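You operate a simulated robot arm through the tools that you are given. There is no shell and no other tool.

The job below is to be done with a simulated robot arm. You get a single attempt, and the scene is never put back.

JOB
Move the lay plate to its card's gap, clamp it and inch.
Fine: free the blue clamp lever first. Where these are worked on the way, their far stop is far enough and under half their travel is too little: blue clamp lever.

The check looks at the end state, three seconds after you hand in, the way a careful person would. Anything else that was tipped, shoved, dropped, spilled or broken makes it a failure.

ROBOT AND FRAMES
A 6-joint arm with a fingered hand, fixed in place. Base frame: the origin is on the floor under the middle of its stand, x ahead of it, y to its left, z up. Lengths are in cm, angles in degrees, forces in N, time in s.
It reaches about 134.6 cm from its shoulder. Its first joint turns from -149.0 to 149.0 degrees. Payload 3.5 kg.
The tool frame sits at the grasp point between the pads (the TCP): z along the fingers, y along the line on which they close. The tips reach 2.6 cm beyond it. The gripper opens to 13.2 cm; its body begins 7.3 cm behind the TCP. The gripper is a hand of 4 fingers: y runs from the thumb to the fingers, the wrist lies at [0, 0, -23.4] in the tool frame.
Orientation is that of the tool frame in the base frame, as a unit quaternion [x, y, z, w]. With the fingers straight down and closing along the base's y, the tool's x points along the base's -x, its y along +y and its z along -z.

CONTROLS
- The arm moves only by the tool step_arm. Its argument "series" is one flat list of numbers, 6 for each row, row after row: the shift along the tool's x, y, z in units of 400 mm (1.0 is 400 mm), then the turn, a rotation vector about the tool's x, y, z in units of 120 degrees (1.0 is 120 degrees). In form: [tx, ty, tz, rx, ry, rz, tx, ty, tz, rx, ry, rz, ...]. A call has 1 to 20 rows; each row is the pose to reach, as a shift and turn from the pose commanded when the call began, along the tool's axes at that moment. A call with a number of a shift or a turn outside -1 to 1 is refused whole. A row lasts 0.2 s, in which the tool goes at most 5 cm and 8.6 degrees; a call with a longer step from one row to the next is refused whole. A pose out of reach is approached as far as the arm can. The call stops where the force on the tool passes 40 N (or 10 N more than at its start, if that is more) or the arm is blocked; 0.2 s more then pass. In this call time passes only in rows, and 0.2 s behind the last. The reply holds the time, the measured pose of the TCP, the force on the tool along the base axes, the opening and the grip force, in the units named above and with some noise, with the torque about the TCP (base axes, N m) and any sound that the robot's microphone picked up.
- Cameras (640 x 400 px; columns grow to the right, rows downward): "scene" is fixed at [20.61, 65.37, 157.45]; the picture's right is [-0.04, -1.00, 0.00], its down [-0.91, 0.04, -0.41] and it looks along [0.41, -0.02, -0.91] (base axes); focal length 311 px, centre (320, 200). "wrist" rides on the gripper at [6.8, 0.2, -9.7] in the tool frame; the picture's right is [-0.03, 1.00, 0.00], its down [-0.82, -0.02, -0.58] and it looks along [-0.58, -0.01, 0.82] (tool axes); focal length 270 px, centre (320, 200). There is no depth. A picture from a camera that has moved, and an enlarged one, comes with that camera's place and axes in the base frame and with its lens. The place of the scene camera against the robot may be out by one fixed shift of up to 1.8 cm in any direction.
- camera(camera): a new picture of that camera. The clock stands still meanwhile.
- slide_trunk(by): slides the trunk up (or, below 0, down) by that many cm; the arm rides with it, the base frame stays. It gives what a move gives, with no picture.
- move_fingers(finger1, finger2, finger3, thumb_bend): sets how far each is bent, from 0 (flat) to 1 (curled in); at 0.3 the hand is open as for a grip, at 0.7 the pads meet at the TCP. One left out holds its place. A second passes; each finger stops where it meets its share of the squeeze, and holds until it gets a number again. It is the only way to open and close the hand. It gives what a move gives, with no picture; readings hold the bend of each and the force on the fingers (four entries, about 0 where the hand has none), thumb and palm.
- enlarge(camera, box): a new picture of the part [left, top, right, bottom] of that camera's present view, enlarged. The clock stands still meanwhile.
- finish_job(): hands the job in; it is judged then, once.

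Places have to be worked out from the pictures, the camera data and where the tool is seen. Open the gripper and draw the arm clear of the work before you hand the job in, unless the task says otherwise.

The tools are called after "Call:" as a command line: name --argument value ..., lists and objects as JSON in quotes. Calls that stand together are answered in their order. step_arm: Moves the arm, as the interface text tells. Its arguments: {"type":"object","properties":{"series":{"type":"array"}},"required":["series"]} The other tools are called the same way: slide_trunk (by) moves the trunk up or down; move_fingers (finger1, finger2, finger3, thumb_bend) moves the fingers one by one; camera (camera) takes a picture; enlarge (camera, box) takes an enlarged picture of a part of a camera's view; finish_job () hands the job in.

At the start:

```text
time_s: 0.0
eef_pos: [31.86, 53.54, 105.03]
orientation: [0.0, 1.0, -0.001, 0.0]
wrist_force: [0.6, -0.7, 0.3]
torque: [-0.03, 0.01, 0.02]
opening: 13.17
grasp_force: 0.1
shape: jaw
bend: [0.3, 0.3, 0.3, 0.3]
finger forces: [0.0, 0.1, 0.1, 0.0, 0.0, 0.0]
trunk travel left (down, up): [-94.9, 2.1]
```

scene: 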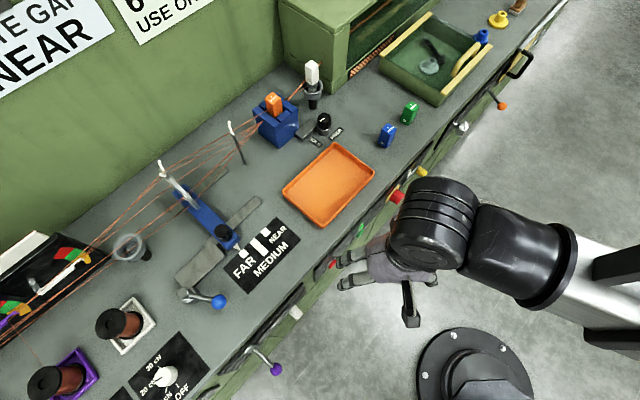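
wrist: 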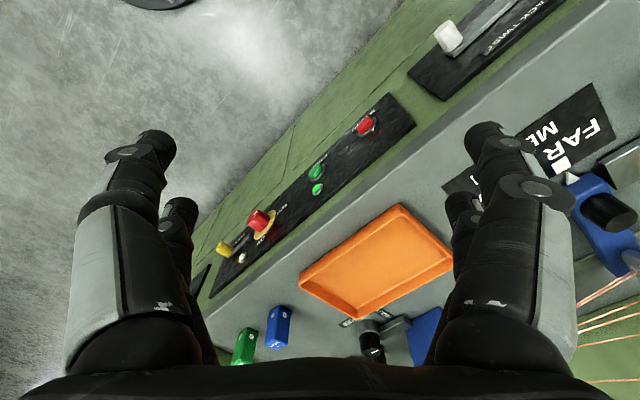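

I start by looking closely at the scene: the cards on the wall, the lay plate area, and the control panel.

Call:
enlarge --camera "scene" --box '[0, 0, 240, 150]'

Call:
enlarge --camera "scene" --box '[140, 140, 332, 320]'

Call:
enlarge --camera "scene" --box '[0, 220, 320, 400]'

Call:
enlarge --camera "scene" --box '[220, 40, 440, 180]'

Call:
enlarge --camera "wrist" --box '[190, 80, 430, 300]'

Call:
enlarge --camera "wrist" --box '[400, 0, 640, 220]'

```text
2.67 times, centred on (120, 75) of scene
camera zoom: at [20.61, 65.37, 157.45], right [-0.04, -1.0, 0.0], down [-0.91, 0.04, -0.41], along [0.41, -0.02, -0.91], focal length 830 px, centre (853, 533)
```

zoom: 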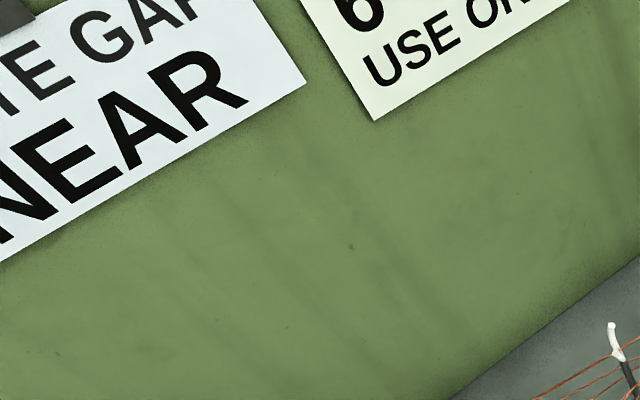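

```text
2.22 times, centred on (236, 230) of scene
camera zoom: at [20.61, 65.37, 157.45], right [-0.04, -1.0, 0.0], down [-0.91, 0.04, -0.41], along [0.41, -0.02, -0.91], focal length 692 px, centre (507, 133)
```

zoom: 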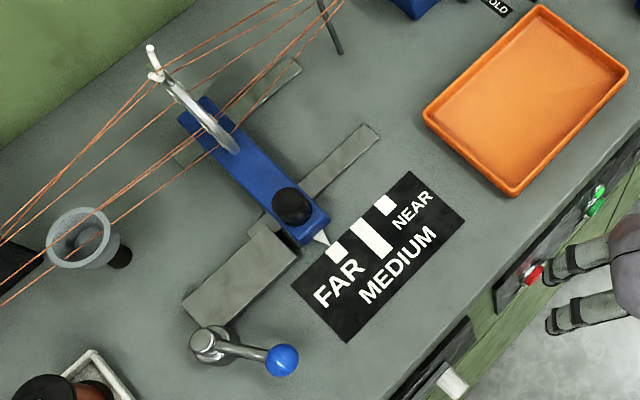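

```text
2.00 times, centred on (160, 310) of scene
camera zoom: at [20.61, 65.37, 157.45], right [-0.04, -1.0, 0.0], down [-0.91, 0.04, -0.41], along [0.41, -0.02, -0.91], focal length 623 px, centre (640, -20)
```

zoom: 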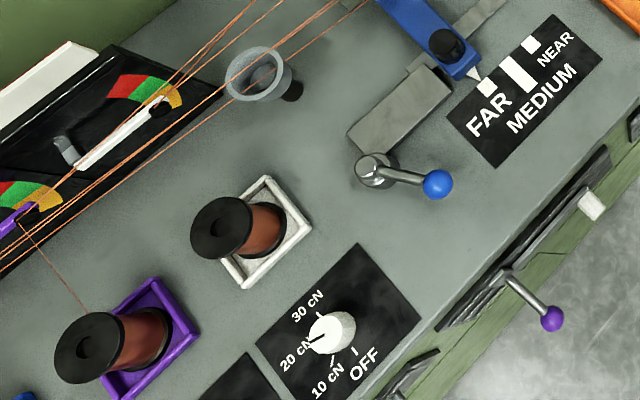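

```text
2.86 times, centred on (330, 110) of scene
camera zoom: at [20.61, 65.37, 157.45], right [-0.04, -1.0, 0.0], down [-0.91, 0.04, -0.41], along [0.41, -0.02, -0.91], focal length 890 px, centre (291, 457)
```

zoom: 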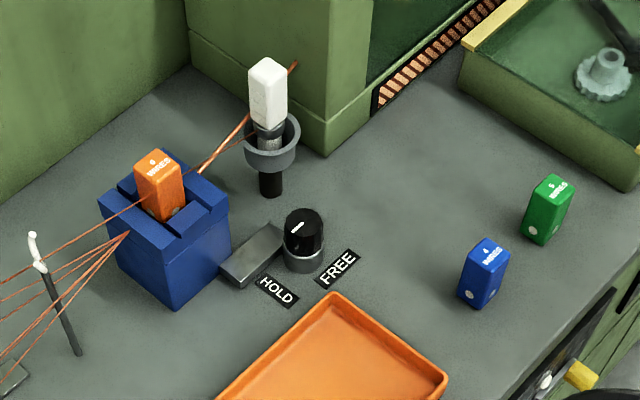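

```text
1.82 times, centred on (310, 190) of wrist
camera zoom: at [25.01, 53.64, 114.57], right [0.03, 1.0, 0.0], down [0.82, -0.02, 0.58], along [0.58, -0.01, -0.82], focal length 491 px, centre (338, 218)
```

zoom: 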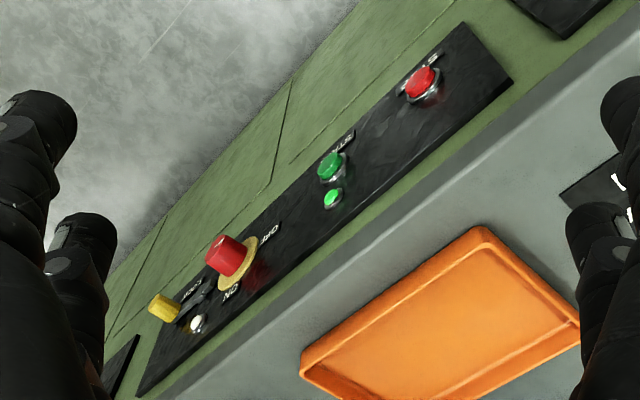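

```text
1.82 times, centred on (520, 110) of wrist
camera zoom: at [25.01, 53.64, 114.57], right [0.03, 1.0, 0.0], down [0.82, -0.02, 0.58], along [0.58, -0.01, -0.82], focal length 491 px, centre (-44, 364)
```

zoom: 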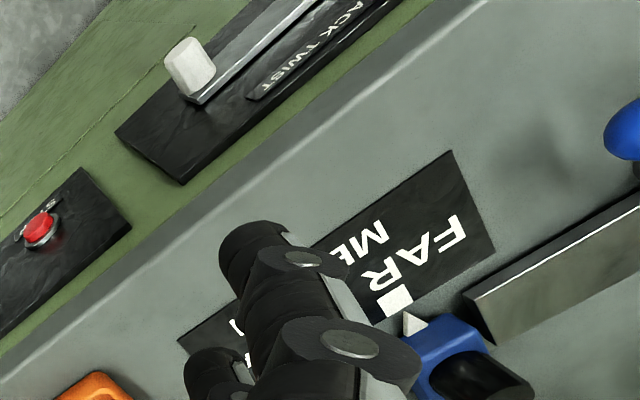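

The lay plate is the blue slider with a pointer currently at FAR; the wall card seems to say "…TE GAP NEAR". I judge the bench to be yawed about 45° with its top near z≈84, so I first turn the hand by 45° to face it squarely and look again.

Call:
step_arm --series '[0, 0, 0, 0, 0, -0.0625, 0, 0, 0, 0, 0, -0.125, 0, 0, 0, 0, 0, -0.1875, 0, 0, 0, 0, 0, -0.25, 0, 0, 0, 0, 0, -0.3125, 0, 0, 0, 0, 0, -0.375]'

```text
time_s: 1.4
eef_pos: [31.83, 53.56, 104.99]
orientation: [-0.384, 0.924, 0.0, 0.0]
wrist_force: [-0.2, 0.0, -0.7]
torque: [0.02, -0.01, -0.03]
opening: 13.21
grasp_force: 0.0
shape: jaw
bend: [0.3, 0.3, 0.3, 0.3]
finger forces: [0.1, 0.0, 0.0, 0.1, 0.0, 0.1]
trunk travel left (down, up): [-94.9, 2.1]
```

The hand now faces the bench squarely. Next I pitch the hand so the wrist camera looks level at the wall, shifting left 15 cm and up 5 cm to read the cards.

Call:
step_arm --series '[0, 0.0625, -0.0208, 0, -0.0694, 0, 0, 0.125, -0.0417, 0, -0.1389, 0, 0, 0.1875, -0.0625, 0, -0.2083, 0, 0, 0.25, -0.0833, 0, -0.2778, 0, 0, 0.3125, -0.104, 0, -0.3472, 0, 0, 0.375, -0.125, 0, -0.4167, 0]'

Call:
camera --camera "wrist"

```text
time_s: 2.8
eef_pos: [21.27, 64.15, 113.35]
orientation: [-0.347, 0.837, 0.162, 0.392]
wrist_force: [0.3, 0.3, 0.6]
torque: [-0.01, 0.0, 0.01]
opening: 13.22
grasp_force: 0.0
shape: jaw
bend: [0.3, 0.3, 0.3, 0.3]
finger forces: [0.1, 0.0, 0.1, 0.0, 0.0, 0.0]
out of reach, approached as far as the arm can: row 1, 2, 3, 4, 5, 6
trunk travel left (down, up): [-94.9, 2.1]
```

```text
taken
camera wrist: at [12.79, 55.94, 114.23], right [-0.7, 0.72, 0.02], down [0.07, 0.04, 1.0], along [0.71, 0.69, -0.08], focal length 270 px, centre (320, 200)
```

wrist: 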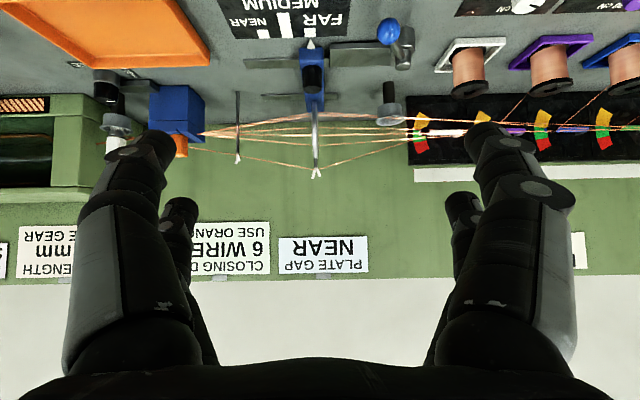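

The card on the wall reads "PLATE GAP NEAR" (upside-down view). I enlarge the cards, the plate area and the panels to read everything.

Call:
enlarge --camera "wrist" --box '[180, 200, 400, 290]'

Call:
enlarge --camera "wrist" --box '[200, 0, 440, 190]'

Call:
enlarge --camera "wrist" --box '[400, 0, 640, 190]'

Call:
camera --camera "scene"

```text
2.91 times, centred on (290, 245) of wrist
camera zoom: at [12.79, 55.94, 114.23], right [-0.7, 0.72, 0.02], down [0.07, 0.04, 1.0], along [0.71, 0.69, -0.08], focal length 786 px, centre (407, 69)
```

zoom: 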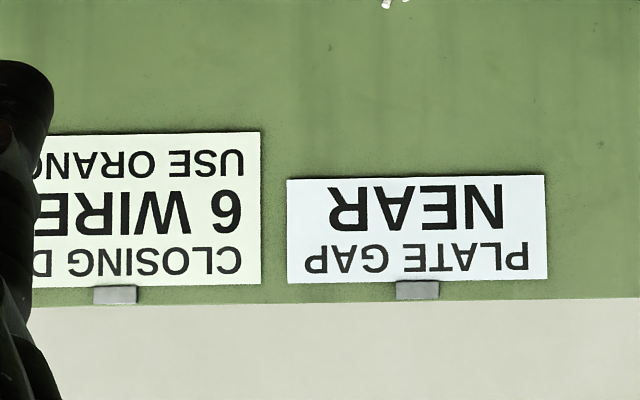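

```text
2.11 times, centred on (320, 95) of wrist
camera zoom: at [12.79, 55.94, 114.23], right [-0.7, 0.72, 0.02], down [0.07, 0.04, 1.0], along [0.71, 0.69, -0.08], focal length 569 px, centre (320, 421)
```

zoom: 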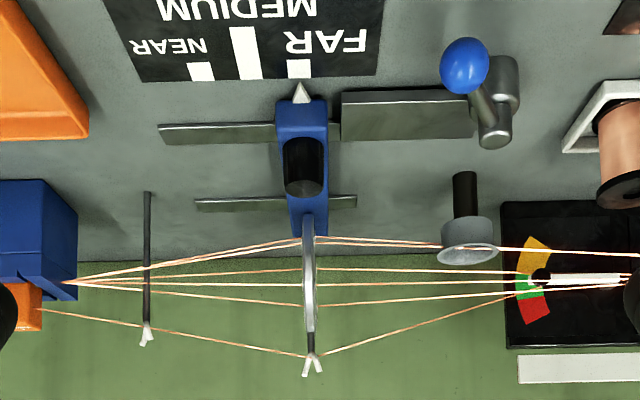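

```text
2.11 times, centred on (520, 95) of wrist
camera zoom: at [12.79, 55.94, 114.23], right [-0.7, 0.72, 0.02], down [0.07, 0.04, 1.0], along [0.71, 0.69, -0.08], focal length 569 px, centre (-101, 421)
```

zoom: 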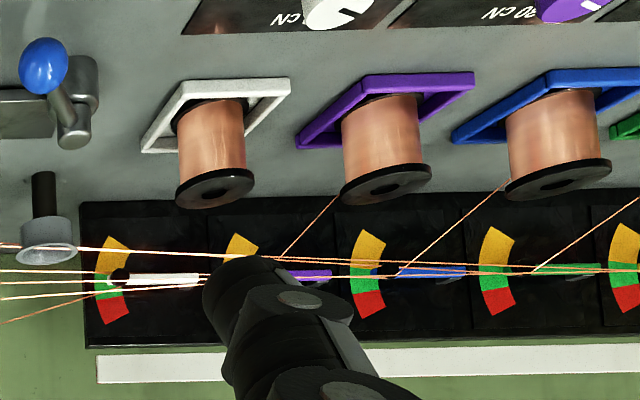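

```text
taken
```

scene: 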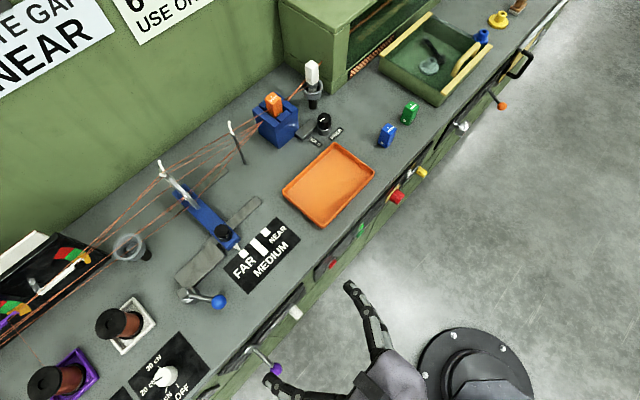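

The card says "PLATE GAP – NEAR", and the pointer sits at FAR now; NEAR is about 7.4 cm to the right along the bench. Now I go back to fingers-down, drawn away from the bench and to the right, to read the front control panel.

Call:
step_arm --series '[0.05125, -0.08825, 0.009, 0, 0.04167, 0, 0.1025, -0.1765, 0.018, 0, 0.08333, 0, 0.15375, -0.26475, 0.027, 0, 0.125, 0, 0.205, -0.353, 0.036, 0, 0.16667, 0, 0.25625, -0.44125, 0.045, 0, 0.20833, 0, 0.3075, -0.5295, 0.054, 0, 0.25, 0, 0.35875, -0.61775, 0.063, 0, 0.29167, 0, 0.41, -0.706, 0.072, 0, 0.33333, 0, 0.46125, -0.79425, 0.081, 0, 0.375, 0, 0.5125, -0.8825, 0.09, 0, 0.41667, 0]'

Call:
camera --camera "wrist"

```text
time_s: 5.0
eef_pos: [40.36, 33.56, 104.98]
orientation: [-0.382, 0.924, -0.001, -0.002]
wrist_force: [0.4, -0.4, 0.2]
torque: [0.01, 0.03, -0.04]
opening: 13.2
grasp_force: 0.0
shape: jaw
bend: [0.3, 0.3, 0.3, 0.3]
finger forces: [0.1, 0.1, 0.1, 0.0, 0.0, 0.1]
out of reach, approached as far as the arm can: row 1, 2, 3, 4, 5, 6, 7, 8, 9, 10
trunk travel left (down, up): [-94.9, 2.1]
```

```text
taken
camera wrist: at [35.47, 28.77, 114.6], right [-0.69, 0.72, 0.0], down [0.59, 0.56, 0.57], along [0.42, 0.4, -0.82], focal length 270 px, centre (320, 200)
```

wrist: 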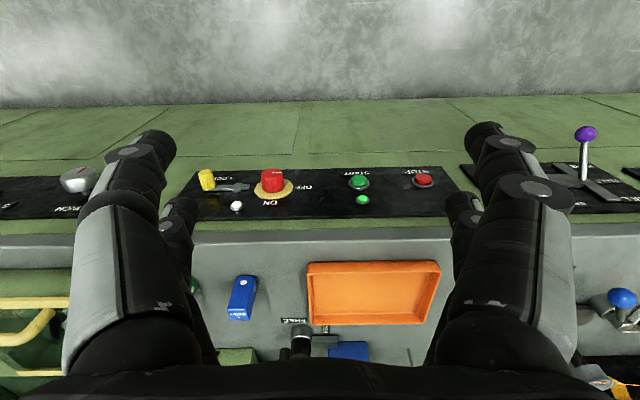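

The TCP would not go lower than 105 with the trunk this high, so the trunk must come down for bench work. First I enlarge the panel.

Call:
enlarge --camera "wrist" --box '[180, 150, 470, 230]'

Call:
enlarge --camera "wrist" --box '[470, 110, 640, 220]'

Call:
enlarge --camera "wrist" --box '[0, 150, 180, 250]'

```text
2.21 times, centred on (325, 190) of wrist
camera zoom: at [35.47, 28.77, 114.6], right [-0.69, 0.72, 0.0], down [0.59, 0.56, 0.57], along [0.42, 0.4, -0.82], focal length 596 px, centre (309, 222)
```

zoom: 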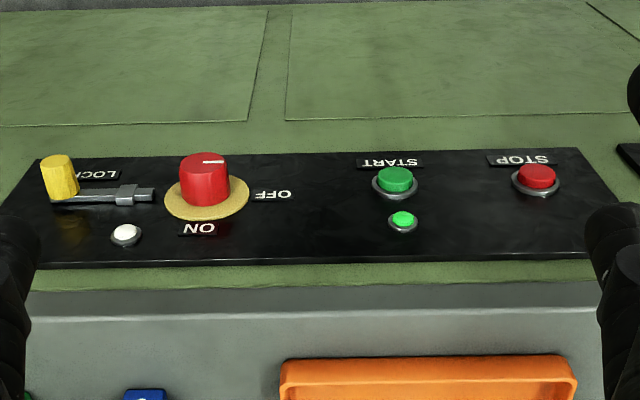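

```text
3.64 times, centred on (555, 165) of wrist
camera zoom: at [35.47, 28.77, 114.6], right [-0.69, 0.72, 0.0], down [0.59, 0.56, 0.57], along [0.42, 0.4, -0.82], focal length 983 px, centre (-534, 327)
```

zoom: 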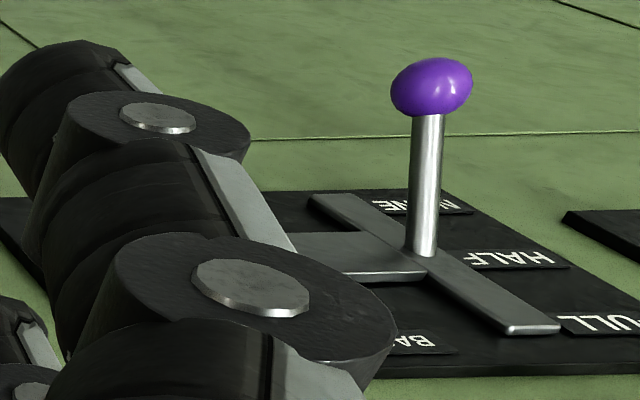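

```text
3.56 times, centred on (90, 200) of wrist
camera zoom: at [35.47, 28.77, 114.6], right [-0.69, 0.72, 0.0], down [0.59, 0.56, 0.57], along [0.42, 0.4, -0.82], focal length 961 px, centre (1138, 200)
```

zoom: 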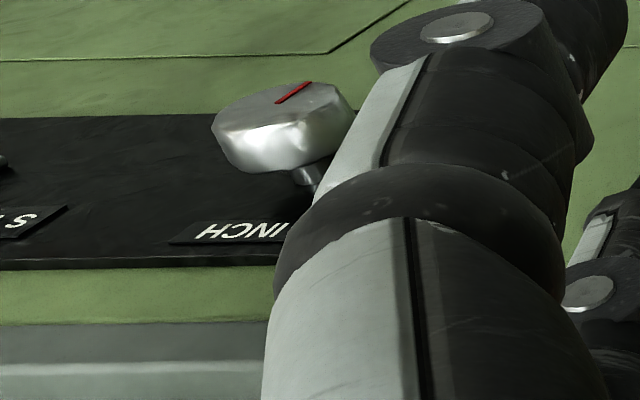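

The panel shows START/STOP, an ON/OFF main switch with a yellow LOCK, a "NONE/HALF/FULL BACK TWIST" gate lever, and further right a selector with "INCH". I lower the trunk 20 cm (the hand is about 20 cm in front of the bench) so I can work lower.

Call:
slide_trunk --by -20

Call:
camera --camera "scene"

Call:
camera --camera "wrist"

```text
time_s: 7.2
eef_pos: [40.37, 33.58, 85.03]
orientation: [-0.382, 0.924, 0.0, -0.001]
wrist_force: [0.8, 0.7, 0.0]
torque: [-0.01, -0.03, 0.0]
opening: 13.17
grasp_force: 0.1
shape: jaw
bend: [0.3, 0.3, 0.3, 0.3]
finger forces: [0.0, 0.0, 0.0, 0.0, 0.0, 0.1]
trunk travel left (down, up): [-74.9, 22.1]
```

```text
taken
```

scene: 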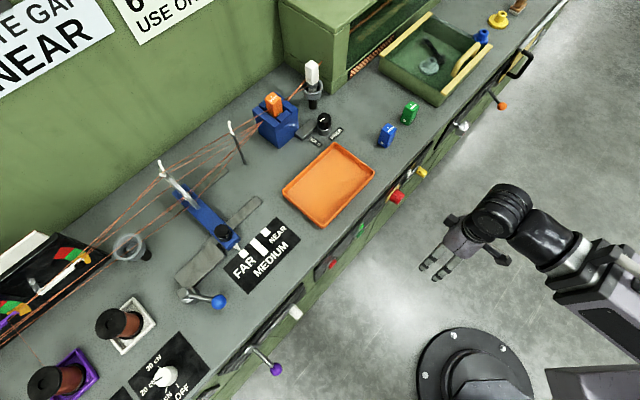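

```text
taken
camera wrist: at [35.45, 28.83, 94.59], right [-0.69, 0.72, 0.0], down [0.59, 0.56, 0.58], along [0.42, 0.4, -0.82], focal length 270 px, centre (320, 200)
```

wrist: 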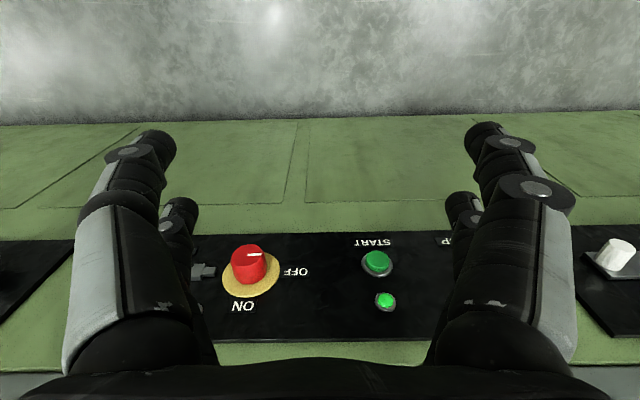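

The main switch pointer is at ON? (unclear) and the lamp by START is lit green. I move the hand right 28 cm and up 8 cm to look at the INCH selector.

Call:
step_arm --series '[0, -0.1, -0.0286, 0, 0, 0, 0, -0.2, -0.0571, 0, 0, 0, 0, -0.3, -0.0857, 0, 0, 0, 0, -0.4, -0.1143, 0, 0, 0, 0, -0.5, -0.1429, 0, 0, 0, 0, -0.6, -0.1714, 0, 0, 0, 0, -0.7, -0.2, 0, 0, 0]'

Call:
camera --camera "wrist"

Call:
enlarge --camera "wrist" --box '[180, 160, 460, 340]'

```text
time_s: 8.8
eef_pos: [59.92, 13.77, 84.88]
orientation: [-0.383, 0.924, 0.0, -0.001]
wrist_force: [0.4, -0.3, 0.6]
torque: [0.04, 0.01, 0.04]
opening: 13.18
grasp_force: 0.0
shape: jaw
bend: [0.3, 0.3, 0.3, 0.3]
finger forces: [0.0, 0.0, 0.0, 0.0, 0.1, 0.1]
out of reach, approached as far as the arm can: row 1, 2, 3, 4, 5, 6, 7
trunk travel left (down, up): [-74.9, 22.1]
```

```text
taken
camera wrist: at [54.97, 9.13, 94.59], right [-0.69, 0.72, 0.0], down [0.59, 0.56, 0.58], along [0.42, 0.4, -0.82], focal length 270 px, centre (320, 200)
```

wrist: 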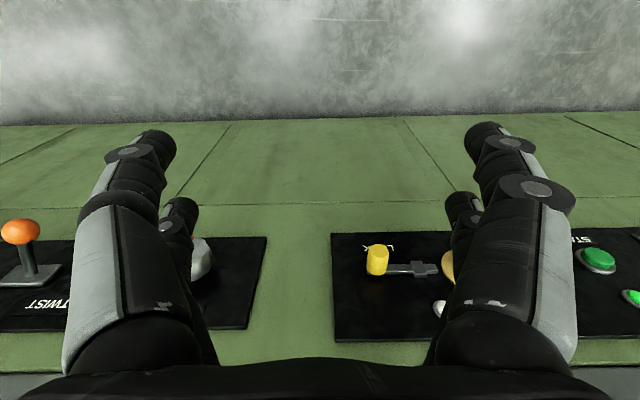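

```text
2.22 times, centred on (320, 250) of wrist
camera zoom: at [54.97, 9.13, 94.59], right [-0.69, 0.72, 0.0], down [0.59, 0.56, 0.58], along [0.42, 0.4, -0.82], focal length 601 px, centre (320, 89)
```

zoom: 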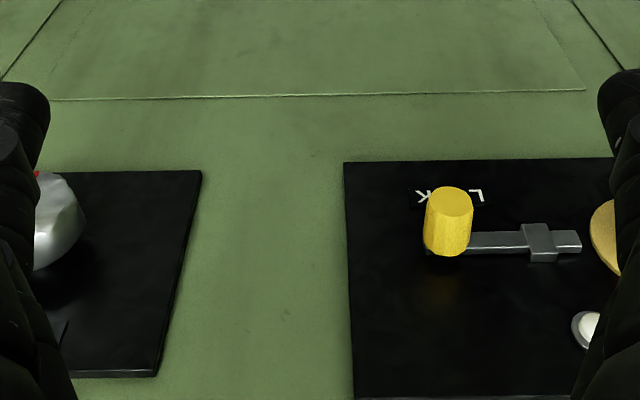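

The INCH selector is still partly behind the fingers; the floor limit for TCP height is tied to the trunk. I move another 14 cm right and up to see it.

Call:
step_arm --series '[0, -0.07, -0.075, 0, 0, 0, 0, -0.14, -0.15, 0, 0, 0, 0, -0.21, -0.225, 0, 0, 0, 0, -0.28, -0.3, 0, 0, 0, 0, -0.35, -0.375, 0, 0, 0]'

Call:
camera --camera "wrist"

Call:
enlarge --camera "wrist" --box '[180, 160, 460, 340]'

```text
time_s: 10.0
eef_pos: [68.89, 5.36, 85.08]
orientation: [-0.383, 0.924, -0.001, -0.001]
wrist_force: [-0.1, 0.5, -0.4]
torque: [0.03, -0.01, 0.02]
opening: 13.2
grasp_force: 0.1
shape: jaw
bend: [0.3, 0.3, 0.3, 0.3]
finger forces: [0.0, 0.1, 0.1, 0.1, 0.0, 0.0]
out of reach, approached as far as the arm can: row 1, 2, 3, 4, 5
trunk travel left (down, up): [-74.9, 22.1]
```

```text
taken
camera wrist: at [64.06, 0.62, 94.6], right [-0.69, 0.72, 0.0], down [0.59, 0.56, 0.58], along [0.42, 0.4, -0.82], focal length 270 px, centre (320, 200)
```

wrist: 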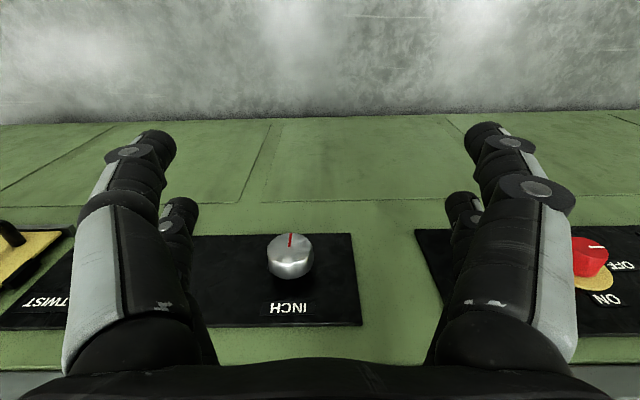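

```text
2.22 times, centred on (320, 250) of wrist
camera zoom: at [64.06, 0.62, 94.6], right [-0.69, 0.72, 0.0], down [0.59, 0.56, 0.58], along [0.42, 0.4, -0.82], focal length 601 px, centre (320, 89)
```

zoom: 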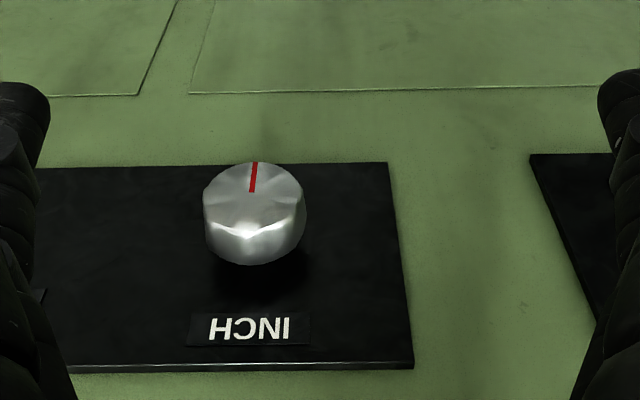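

The hand's wrist height has stayed exactly constant relative to the trunk in every move, so height is evidently set by the trunk alone. I test what pose is now "commanded" with a null row.

Call:
step_arm --series '[0, 0, 0, 0, 0, 0]'

```text
time_s: 10.4
eef_pos: [69.06, 5.26, 84.93]
orientation: [-0.383, 0.924, 0.001, -0.001]
wrist_force: [-0.3, -0.3, 0.3]
torque: [-0.01, -0.02, -0.01]
opening: 13.18
grasp_force: 0.1
shape: jaw
bend: [0.3, 0.3, 0.3, 0.3]
finger forces: [0.0, 0.0, 0.1, 0.0, 0.1, 0.0]
trunk travel left (down, up): [-74.9, 22.1]
```

The null row is not flagged, so each call starts from an attainable pose; I will use the trunk for height. Now I look closer at the INCH knob and the panel to its right.

Call:
enlarge --camera "wrist" --box '[200, 215, 370, 335]'

Call:
enlarge --camera "wrist" --box '[0, 200, 180, 350]'

Call:
enlarge --camera "scene" --box '[380, 40, 580, 180]'

```text
3.33 times, centred on (285, 275) of wrist
camera zoom: at [64.04, 0.62, 94.59], right [-0.69, 0.72, 0.0], down [0.59, 0.56, 0.58], along [0.42, 0.4, -0.82], focal length 901 px, centre (437, -50)
```

zoom: 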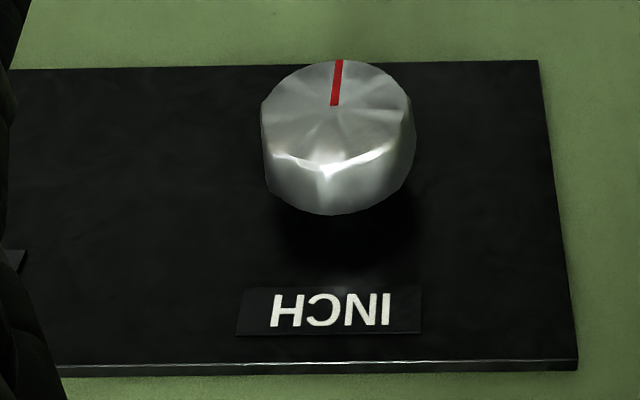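

```text
2.67 times, centred on (90, 275) of wrist
camera zoom: at [64.04, 0.62, 94.59], right [-0.69, 0.72, 0.0], down [0.59, 0.56, 0.58], along [0.42, 0.4, -0.82], focal length 721 px, centre (933, 0)
```

zoom: 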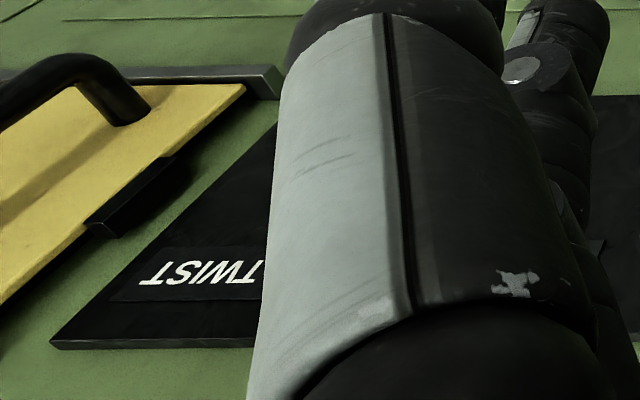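

```text
2.86 times, centred on (480, 110) of scene
camera zoom: at [20.61, 65.37, 157.45], right [-0.04, -1.0, 0.0], down [-0.91, 0.04, -0.41], along [0.41, -0.02, -0.91], focal length 890 px, centre (-137, 457)
```

zoom: 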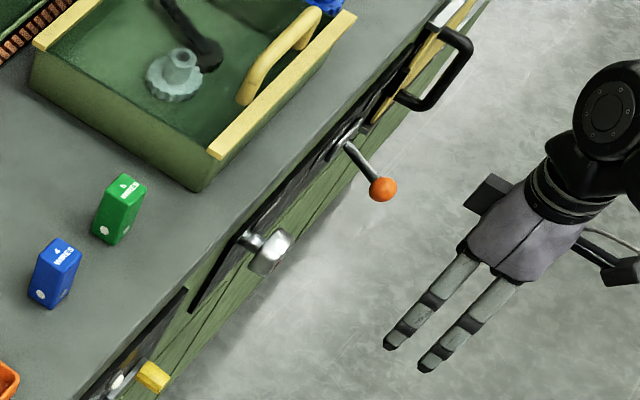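

The INCH control is a round silver hand-knob on the bench front at the right. I raise the trunk back up and travel left to study the clamp lever and lay plate from close by.

Call:
slide_trunk --by 20

Call:
step_arm --series '[0, 0.111, 0, 0, 0, 0, 0, 0.222, 0, 0, 0, 0, 0, 0.333, 0, 0, 0, 0, 0, 0.444, 0, 0, 0, 0, 0, 0.555, 0, 0, 0, 0, 0, 0.666, 0, 0, 0, 0, 0, 0.777, 0, 0, 0, 0, 0, 0.888, 0, 0, 0, 0, 0, 1.0, 0, 0, 0, 0]'

Call:
step_arm --series '[0, 0.111, 0, 0, 0, 0, 0, 0.222, 0, 0, 0, 0, 0, 0.333, 0, 0, 0, 0, 0, 0.444, 0, 0, 0, 0, 0, 0.555, 0, 0, 0, 0, 0, 0.666, 0, 0, 0, 0, 0, 0.777, 0, 0, 0, 0, 0, 0.888, 0, 0, 0, 0, 0, 1.0, 0, 0, 0, 0]'

Call:
step_arm --series '[-0.1, 0, 0, 0, 0, 0, -0.2, 0, 0, 0, 0, 0, -0.3, 0, 0, 0, 0, 0, -0.375, 0, 0, 0, 0, 0]'

Call:
camera --camera "wrist"

```text
time_s: 12.5
eef_pos: [68.88, 5.36, 105.02]
orientation: [-0.382, 0.924, -0.001, -0.001]
wrist_force: [-0.3, 0.5, -0.1]
torque: [0.0, 0.0, 0.02]
opening: 13.17
grasp_force: 0.0
shape: jaw
bend: [0.3, 0.3, 0.3, 0.3]
finger forces: [0.0, 0.0, 0.0, 0.0, 0.0, 0.0]
trunk travel left (down, up): [-94.9, 2.1]
```

```text
time_s: 14.5
eef_pos: [40.67, 33.59, 105.01]
orientation: [-0.383, 0.924, 0.0, -0.001]
wrist_force: [-0.2, -0.1, 0.0]
torque: [-0.02, -0.01, -0.02]
opening: 13.19
grasp_force: 0.1
shape: jaw
bend: [0.3, 0.3, 0.3, 0.3]
finger forces: [0.1, 0.0, 0.0, 0.0, 0.0, 0.0]
trunk travel left (down, up): [-94.9, 2.1]
```

```text
time_s: 16.5
eef_pos: [12.07, 62.41, 105.0]
orientation: [-0.383, 0.924, -0.001, -0.001]
wrist_force: [-0.6, 0.5, -0.1]
torque: [0.03, 0.02, -0.05]
opening: 13.18
grasp_force: 0.0
shape: jaw
bend: [0.3, 0.3, 0.3, 0.3]
finger forces: [0.0, 0.1, 0.1, 0.0, 0.1, 0.0]
trunk travel left (down, up): [-94.9, 2.1]
```

```text
time_s: 17.5
eef_pos: [22.69, 72.7, 104.99]
orientation: [-0.383, 0.924, 0.0, 0.0]
wrist_force: [-0.7, 0.6, 0.8]
torque: [-0.01, 0.01, -0.01]
opening: 13.2
grasp_force: 0.1
shape: jaw
bend: [0.3, 0.3, 0.3, 0.3]
finger forces: [0.0, 0.0, 0.1, 0.1, 0.0, 0.0]
trunk travel left (down, up): [-94.9, 2.1]
```

```text
taken
camera wrist: at [17.84, 67.9, 114.57], right [-0.69, 0.72, 0.0], down [0.59, 0.56, 0.58], along [0.42, 0.4, -0.82], focal length 270 px, centre (320, 200)
```

wrist: 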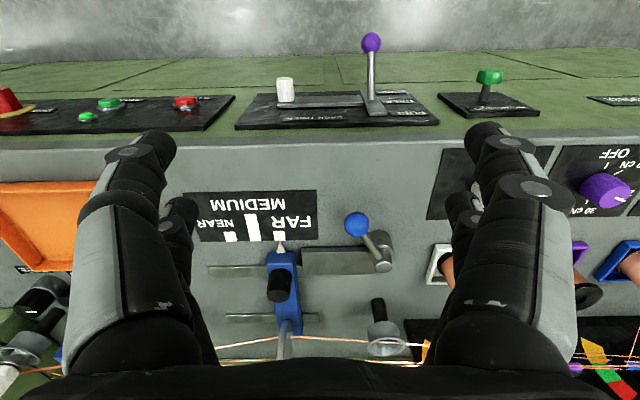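

Good view. I enlarge the plate and lever to measure positions.

Call:
enlarge --camera "wrist" --box '[180, 180, 420, 360]'

Call:
enlarge --camera "wrist" --box '[290, 200, 410, 280]'

Call:
enlarge --camera "scene" --box '[150, 150, 310, 320]'

```text
2.22 times, centred on (300, 270) of wrist
camera zoom: at [17.84, 67.9, 114.57], right [-0.69, 0.72, 0.0], down [0.59, 0.56, 0.58], along [0.42, 0.4, -0.82], focal length 601 px, centre (364, 44)
```

zoom: 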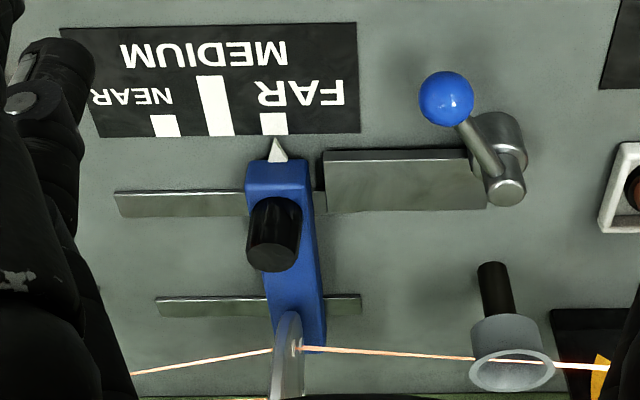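

```text
5.00 times, centred on (350, 240) of wrist
camera zoom: at [17.84, 67.9, 114.57], right [-0.69, 0.72, 0.0], down [0.59, 0.56, 0.58], along [0.42, 0.4, -0.82], focal length 1351 px, centre (170, 0)
```

zoom: 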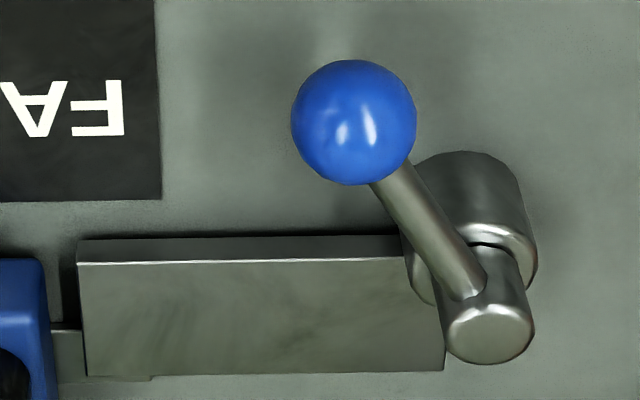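

```text
2.35 times, centred on (230, 235) of scene
camera zoom: at [20.61, 65.37, 157.45], right [-0.04, -1.0, 0.0], down [-0.91, 0.04, -0.41], along [0.41, -0.02, -0.91], focal length 733 px, centre (532, 118)
```

zoom: 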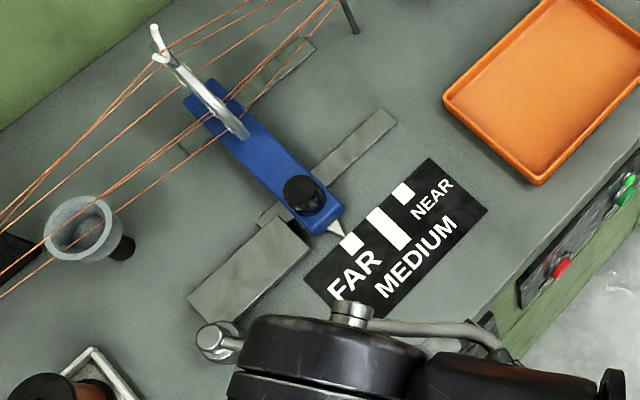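

From two wrist views I get: bench top z≈84.9, FAR mark at (n 87.8, e −28.7), NEAR mark at e≈−21.5 (n = into bench, e = rightwards along bench), lever ball near (n 81, e −39, z 90), pivot near (n 89.7, e −43.4). I move closer over the ball and lower by 8 cm for a second view to refine the ball.

Call:
step_arm --series '[-0.10625, 0.04625, 0, 0, 0, 0, -0.2125, 0.0925, 0, 0, 0, 0]'

Call:
slide_trunk --by -8

Call:
camera --camera "wrist"

Call:
camera --camera "scene"

```text
time_s: 18.1
eef_pos: [26.21, 81.14, 105.05]
orientation: [-0.383, 0.924, 0.0, 0.0]
wrist_force: [-0.5, -0.5, 0.2]
torque: [0.02, 0.0, -0.02]
opening: 13.17
grasp_force: 0.0
shape: jaw
bend: [0.3, 0.3, 0.3, 0.3]
finger forces: [0.0, 0.0, 0.1, 0.0, 0.0, 0.0]
trunk travel left (down, up): [-94.9, 2.1]
```

```text
time_s: 19.3
eef_pos: [26.18, 81.11, 96.98]
orientation: [-0.383, 0.924, 0.0, -0.001]
wrist_force: [0.3, 0.2, -1.2]
torque: [0.01, -0.01, 0.0]
opening: 13.21
grasp_force: 0.1
shape: jaw
bend: [0.3, 0.3, 0.3, 0.3]
finger forces: [0.1, 0.0, 0.1, 0.0, 0.0, 0.1]
trunk travel left (down, up): [-86.9, 10.1]
```

```text
taken
camera wrist: at [21.31, 76.25, 106.6], right [-0.69, 0.72, 0.0], down [0.59, 0.56, 0.58], along [0.42, 0.4, -0.82], focal length 270 px, centre (320, 200)
```

wrist: 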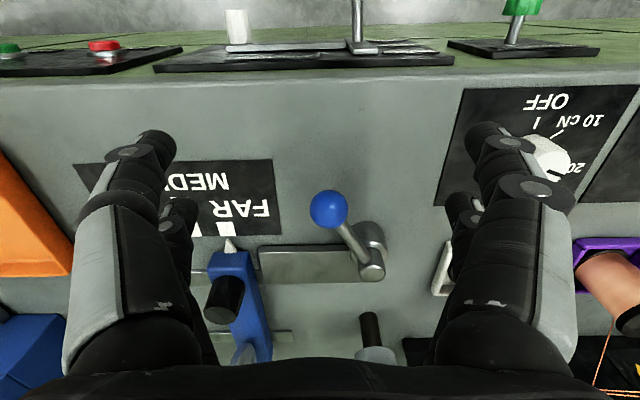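

```text
taken
```

scene: 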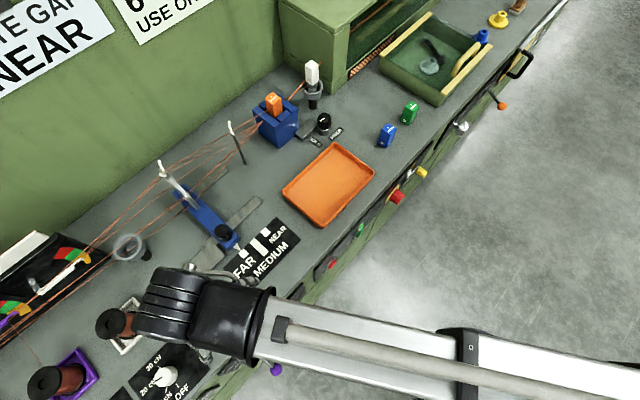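

Refined ball centre: about (n 81.45, e −39.2, z 90.0), radius 1.5. I look closely at the fingers on both sides of the hand to understand its footprint.

Call:
enlarge --camera "wrist" --box '[40, 100, 280, 400]'

Call:
enlarge --camera "wrist" --box '[360, 100, 600, 400]'

Call:
enlarge --camera "scene" --box '[110, 240, 270, 380]'

```text
1.33 times, centred on (160, 250) of wrist
camera zoom: at [21.31, 76.25, 106.6], right [-0.69, 0.72, 0.0], down [0.59, 0.56, 0.58], along [0.42, 0.4, -0.82], focal length 360 px, centre (533, 133)
```

zoom: 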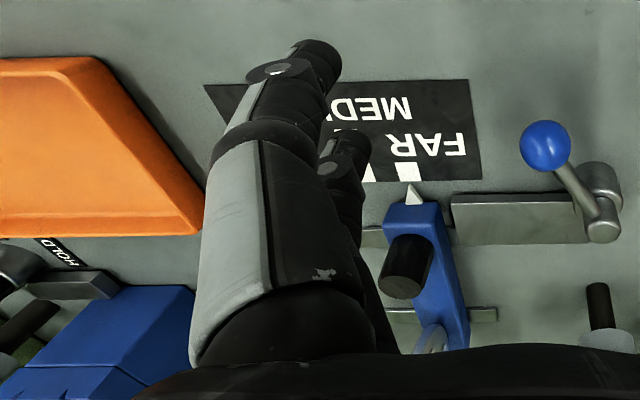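

```text
1.33 times, centred on (480, 250) of wrist
camera zoom: at [21.31, 76.25, 106.6], right [-0.69, 0.72, 0.0], down [0.59, 0.56, 0.58], along [0.42, 0.4, -0.82], focal length 360 px, centre (107, 133)
```

zoom: 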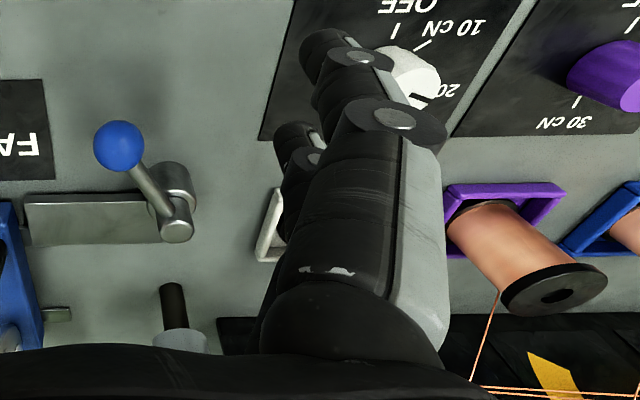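

```text
2.86 times, centred on (190, 310) of scene
camera zoom: at [20.61, 65.37, 157.45], right [-0.04, -1.0, 0.0], down [-0.91, 0.04, -0.41], along [0.41, -0.02, -0.91], focal length 890 px, centre (691, -114)
```

zoom: 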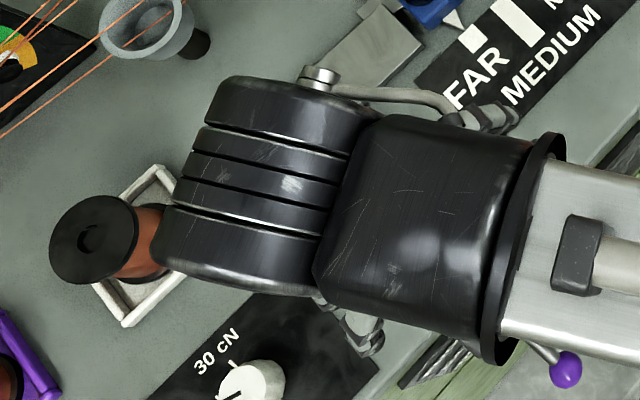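

Four digits, two each side, close along the bench direction. I center over the ball, narrow the fingers partly, and descend 7 cm so the ball lies between the pads.

Call:
step_arm --series '[-0.07, 0.0045, 0, 0, 0, 0, -0.1395, 0.009, 0, 0, 0, 0]'

Call:
move_fingers --finger1 0.45 --finger2 0.45 --finger3 0.45 --thumb_bend 0.45

Call:
camera --camera "wrist"

```text
time_s: 19.9
eef_pos: [30.0, 85.32, 97.02]
orientation: [-0.382, 0.924, -0.001, -0.001]
wrist_force: [-0.2, 0.4, -1.0]
torque: [0.0, 0.01, 0.02]
opening: 13.18
grasp_force: 0.0
shape: jaw
bend: [0.3, 0.3, 0.3, 0.3]
finger forces: [0.1, 0.0, 0.0, 0.1, 0.0, 0.0]
trunk travel left (down, up): [-86.9, 10.1]
```

```text
time_s: 20.9
eef_pos: [29.95, 85.2, 97.0]
orientation: [-0.382, 0.924, -0.001, -0.001]
wrist_force: [0.3, -0.5, 0.3]
torque: [-0.03, -0.03, 0.0]
opening: 8.35
grasp_force: 0.1
shape: fingers
bend: [0.45, 0.45, 0.45, 0.45]
finger forces: [0.1, 0.0, 0.0, 0.1, 0.0, 0.1]
trunk travel left (down, up): [-86.9, 10.1]
```

```text
taken
camera wrist: at [25.08, 80.49, 106.58], right [-0.69, 0.72, 0.0], down [0.59, 0.56, 0.58], along [0.42, 0.4, -0.82], focal length 270 px, centre (320, 200)
```

wrist: 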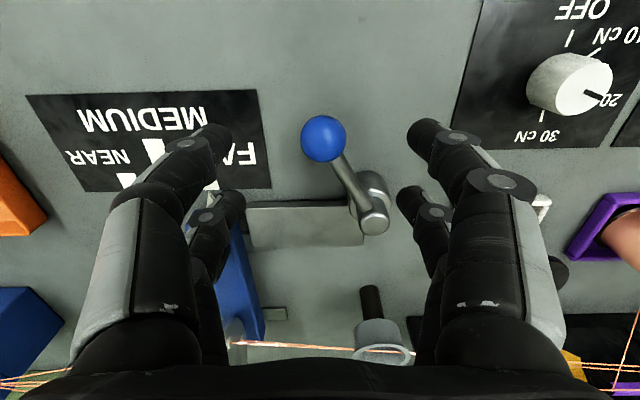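

The ball lies directly below the TCP (n 81.3, e −39.2). I lower the trunk 7 cm to bring the pads around it.

Call:
slide_trunk --by -7

Call:
camera --camera "wrist"

```text
time_s: 22.0
eef_pos: [29.92, 85.23, 90.06]
orientation: [-0.383, 0.924, 0.0, -0.001]
wrist_force: [-0.3, 0.4, -1.3]
torque: [0.01, 0.01, 0.03]
opening: 8.34
grasp_force: 0.1
shape: fingers
bend: [0.45, 0.45, 0.45, 0.45]
finger forces: [0.0, 0.0, 0.0, 0.0, 0.0, 0.1]
trunk travel left (down, up): [-79.9, 17.1]
```

```text
taken
camera wrist: at [25.08, 80.48, 99.6], right [-0.69, 0.72, 0.0], down [0.59, 0.56, 0.58], along [0.42, 0.4, -0.82], focal length 270 px, centre (320, 200)
```

wrist: 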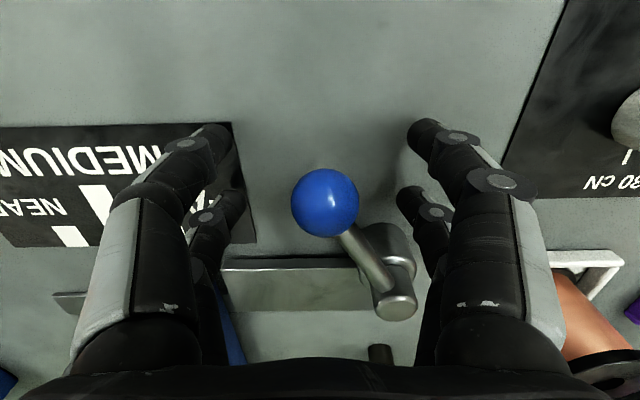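

The ball is centred at the TCP. I close the fingers to about 3.3 cm so the ball is caged.

Call:
move_fingers --finger1 0.59 --finger2 0.59 --finger3 0.59 --thumb_bend 0.59

Call:
camera --camera "wrist"

```text
time_s: 23.0
eef_pos: [30.0, 85.21, 89.96]
orientation: [-0.383, 0.924, 0.0, -0.001]
wrist_force: [-0.8, -0.1, 0.8]
torque: [0.04, -0.04, 0.04]
opening: 3.65
grasp_force: 0.1
shape: fingers
bend: [0.59, 0.59, 0.59, 0.59]
finger forces: [0.1, 0.1, 0.0, 0.0, 0.1, 0.0]
trunk travel left (down, up): [-79.9, 17.1]
```

```text
taken
camera wrist: at [25.08, 80.49, 99.59], right [-0.69, 0.72, 0.0], down [0.59, 0.56, 0.58], along [0.42, 0.4, -0.82], focal length 270 px, centre (320, 200)
```

wrist: 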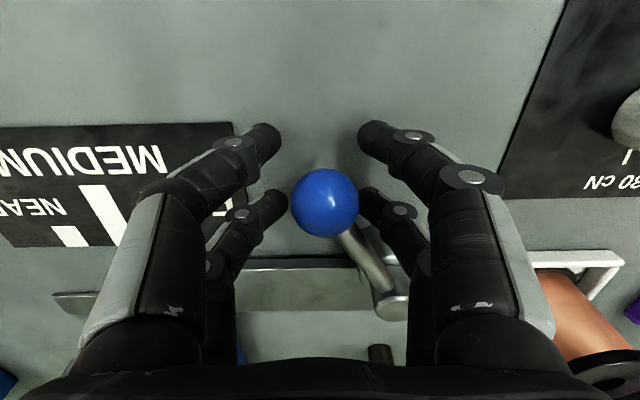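

The ball is caged loosely. I test-push the lever leftwards along its arc by about 2 cm and watch the force.

Call:
step_arm --series '[0.004, 0.009, 0, 0, 0, 0, 0.008, 0.018, 0, 0, 0, 0, 0.012, 0.027, 0, 0, 0, 0, 0.015, 0.036, 0, 0, 0, 0, 0.017, 0.045, 0, 0, 0, 0, 0.019, 0.0528, 0, 0, 0, 0]'

Call:
camera --camera "wrist"

```text
time_s: 24.4
eef_pos: [28.04, 86.0, 90.09]
orientation: [-0.383, 0.924, 0.0, -0.001]
wrist_force: [0.4, -0.8, -0.2]
torque: [-0.02, -0.04, -0.02]
opening: 3.63
grasp_force: 1.0
shape: fingers
bend: [0.59, 0.59, 0.59, 0.59]
finger forces: [0.0, 0.0, 0.7, 0.1, 0.1, 0.1]
trunk travel left (down, up): [-79.9, 17.1]
```

```text
taken
camera wrist: at [23.06, 81.33, 99.58], right [-0.69, 0.72, 0.0], down [0.59, 0.56, 0.58], along [0.42, 0.4, -0.82], focal length 270 px, centre (320, 200)
```

wrist: 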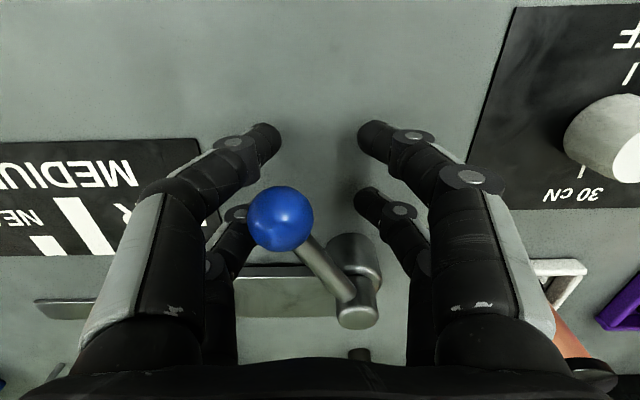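

The ball has not moved: the curled fingertip slips under it (only 0.7 N). I return to the ball's centre and close a bit more for an enveloping hold.

Call:
step_arm --series '[-0.01, -0.026, 0, 0, 0, 0, -0.0205, -0.0445, 0, 0, 0, 0]'

Call:
move_fingers --finger1 0.68 --finger2 0.68 --finger3 0.68 --thumb_bend 0.68

Call:
camera --camera "wrist"

```text
time_s: 25.0
eef_pos: [29.88, 85.39, 89.96]
orientation: [-0.383, 0.924, -0.001, -0.002]
wrist_force: [-0.4, -0.2, 0.7]
torque: [-0.01, 0.02, -0.01]
opening: 3.62
grasp_force: 0.2
shape: fingers
bend: [0.59, 0.59, 0.59, 0.59]
finger forces: [0.0, 0.0, 0.1, 0.0, 0.1, 0.0]
trunk travel left (down, up): [-79.9, 17.1]
```

```text
time_s: 26.0
eef_pos: [29.98, 85.54, 90.01]
orientation: [-0.383, 0.924, 0.0, -0.001]
wrist_force: [0.5, 0.0, 0.0]
torque: [-0.03, -0.02, 0.01]
opening: 0.78
grasp_force: 0.1
shape: fingers
bend: [0.68, 0.68, 0.68, 0.68]
finger forces: [0.0, 0.0, 0.0, 0.0, 0.1, 0.0]
trunk travel left (down, up): [-79.9, 17.1]
```

```text
taken
camera wrist: at [24.9, 80.8, 99.59], right [-0.69, 0.72, 0.0], down [0.59, 0.56, 0.58], along [0.42, 0.4, -0.82], focal length 270 px, centre (320, 200)
```

wrist: 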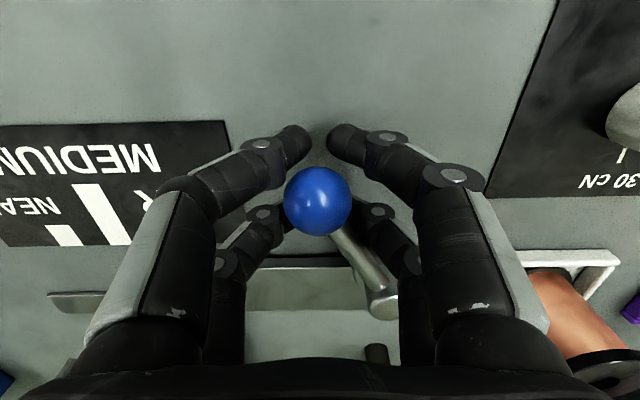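

The tips meet just below the ball, so the hand sits too low for a pad grip. I reopen slightly, raise 2 cm, and close on the ball.

Call:
move_fingers --finger1 0.5 --finger2 0.5 --finger3 0.5 --thumb_bend 0.5

Call:
slide_trunk --by 1.8

Call:
step_arm --series '[0.006, 0, 0, 0, 0, 0]'

Call:
move_fingers --finger1 0.68 --finger2 0.68 --finger3 0.68 --thumb_bend 0.68

Call:
camera --camera "wrist"

```text
time_s: 27.0
eef_pos: [29.83, 85.51, 90.07]
orientation: [-0.383, 0.924, -0.001, 0.0]
wrist_force: [-0.1, 0.0, 0.9]
torque: [0.0, -0.02, 0.02]
opening: 6.55
grasp_force: 0.0
shape: fingers
bend: [0.5, 0.5, 0.5, 0.5]
finger forces: [0.0, 0.0, 0.0, 0.0, 0.1, 0.0]
trunk travel left (down, up): [-79.9, 17.1]
```

```text
time_s: 27.6
eef_pos: [29.83, 85.46, 91.85]
orientation: [-0.383, 0.924, 0.0, 0.0]
wrist_force: [-0.3, 0.3, 0.4]
torque: [-0.02, 0.01, 0.01]
opening: 6.52
grasp_force: 0.0
shape: fingers
bend: [0.5, 0.5, 0.5, 0.5]
finger forces: [0.1, 0.0, 0.0, 0.1, 0.0, 0.0]
trunk travel left (down, up): [-81.7, 15.3]
```

```text
time_s: 28.0
eef_pos: [29.65, 85.33, 91.8]
orientation: [-0.382, 0.924, -0.001, -0.001]
wrist_force: [-0.1, 0.3, -0.5]
torque: [0.04, 0.0, -0.01]
opening: 6.58
grasp_force: 0.1
shape: fingers
bend: [0.5, 0.5, 0.5, 0.5]
finger forces: [0.0, 0.0, 0.0, 0.0, 0.1, 0.0]
trunk travel left (down, up): [-81.7, 15.3]
```

```text
time_s: 29.0
eef_pos: [29.79, 85.3, 91.76]
orientation: [-0.382, 0.924, -0.001, -0.001]
wrist_force: [-2.8, 2.1, -1.4]
torque: [-0.04, 0.04, 0.11]
opening: 0.77
grasp_force: 3.3
shape: fingers
bend: [0.68, 0.62, 0.66, 0.68]
finger forces: [0.0, 4.9, 1.3, 0.0, 0.2, 0.0]
trunk travel left (down, up): [-81.7, 15.3]
```

```text
taken
camera wrist: at [24.73, 80.67, 101.36], right [-0.69, 0.72, 0.0], down [0.59, 0.56, 0.58], along [0.42, 0.4, -0.82], focal length 270 px, centre (320, 200)
```

wrist: 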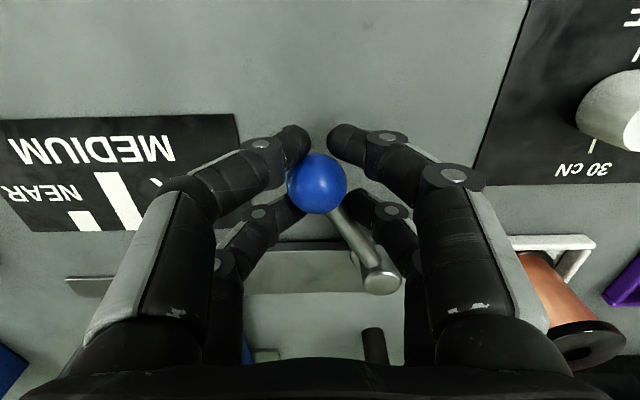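

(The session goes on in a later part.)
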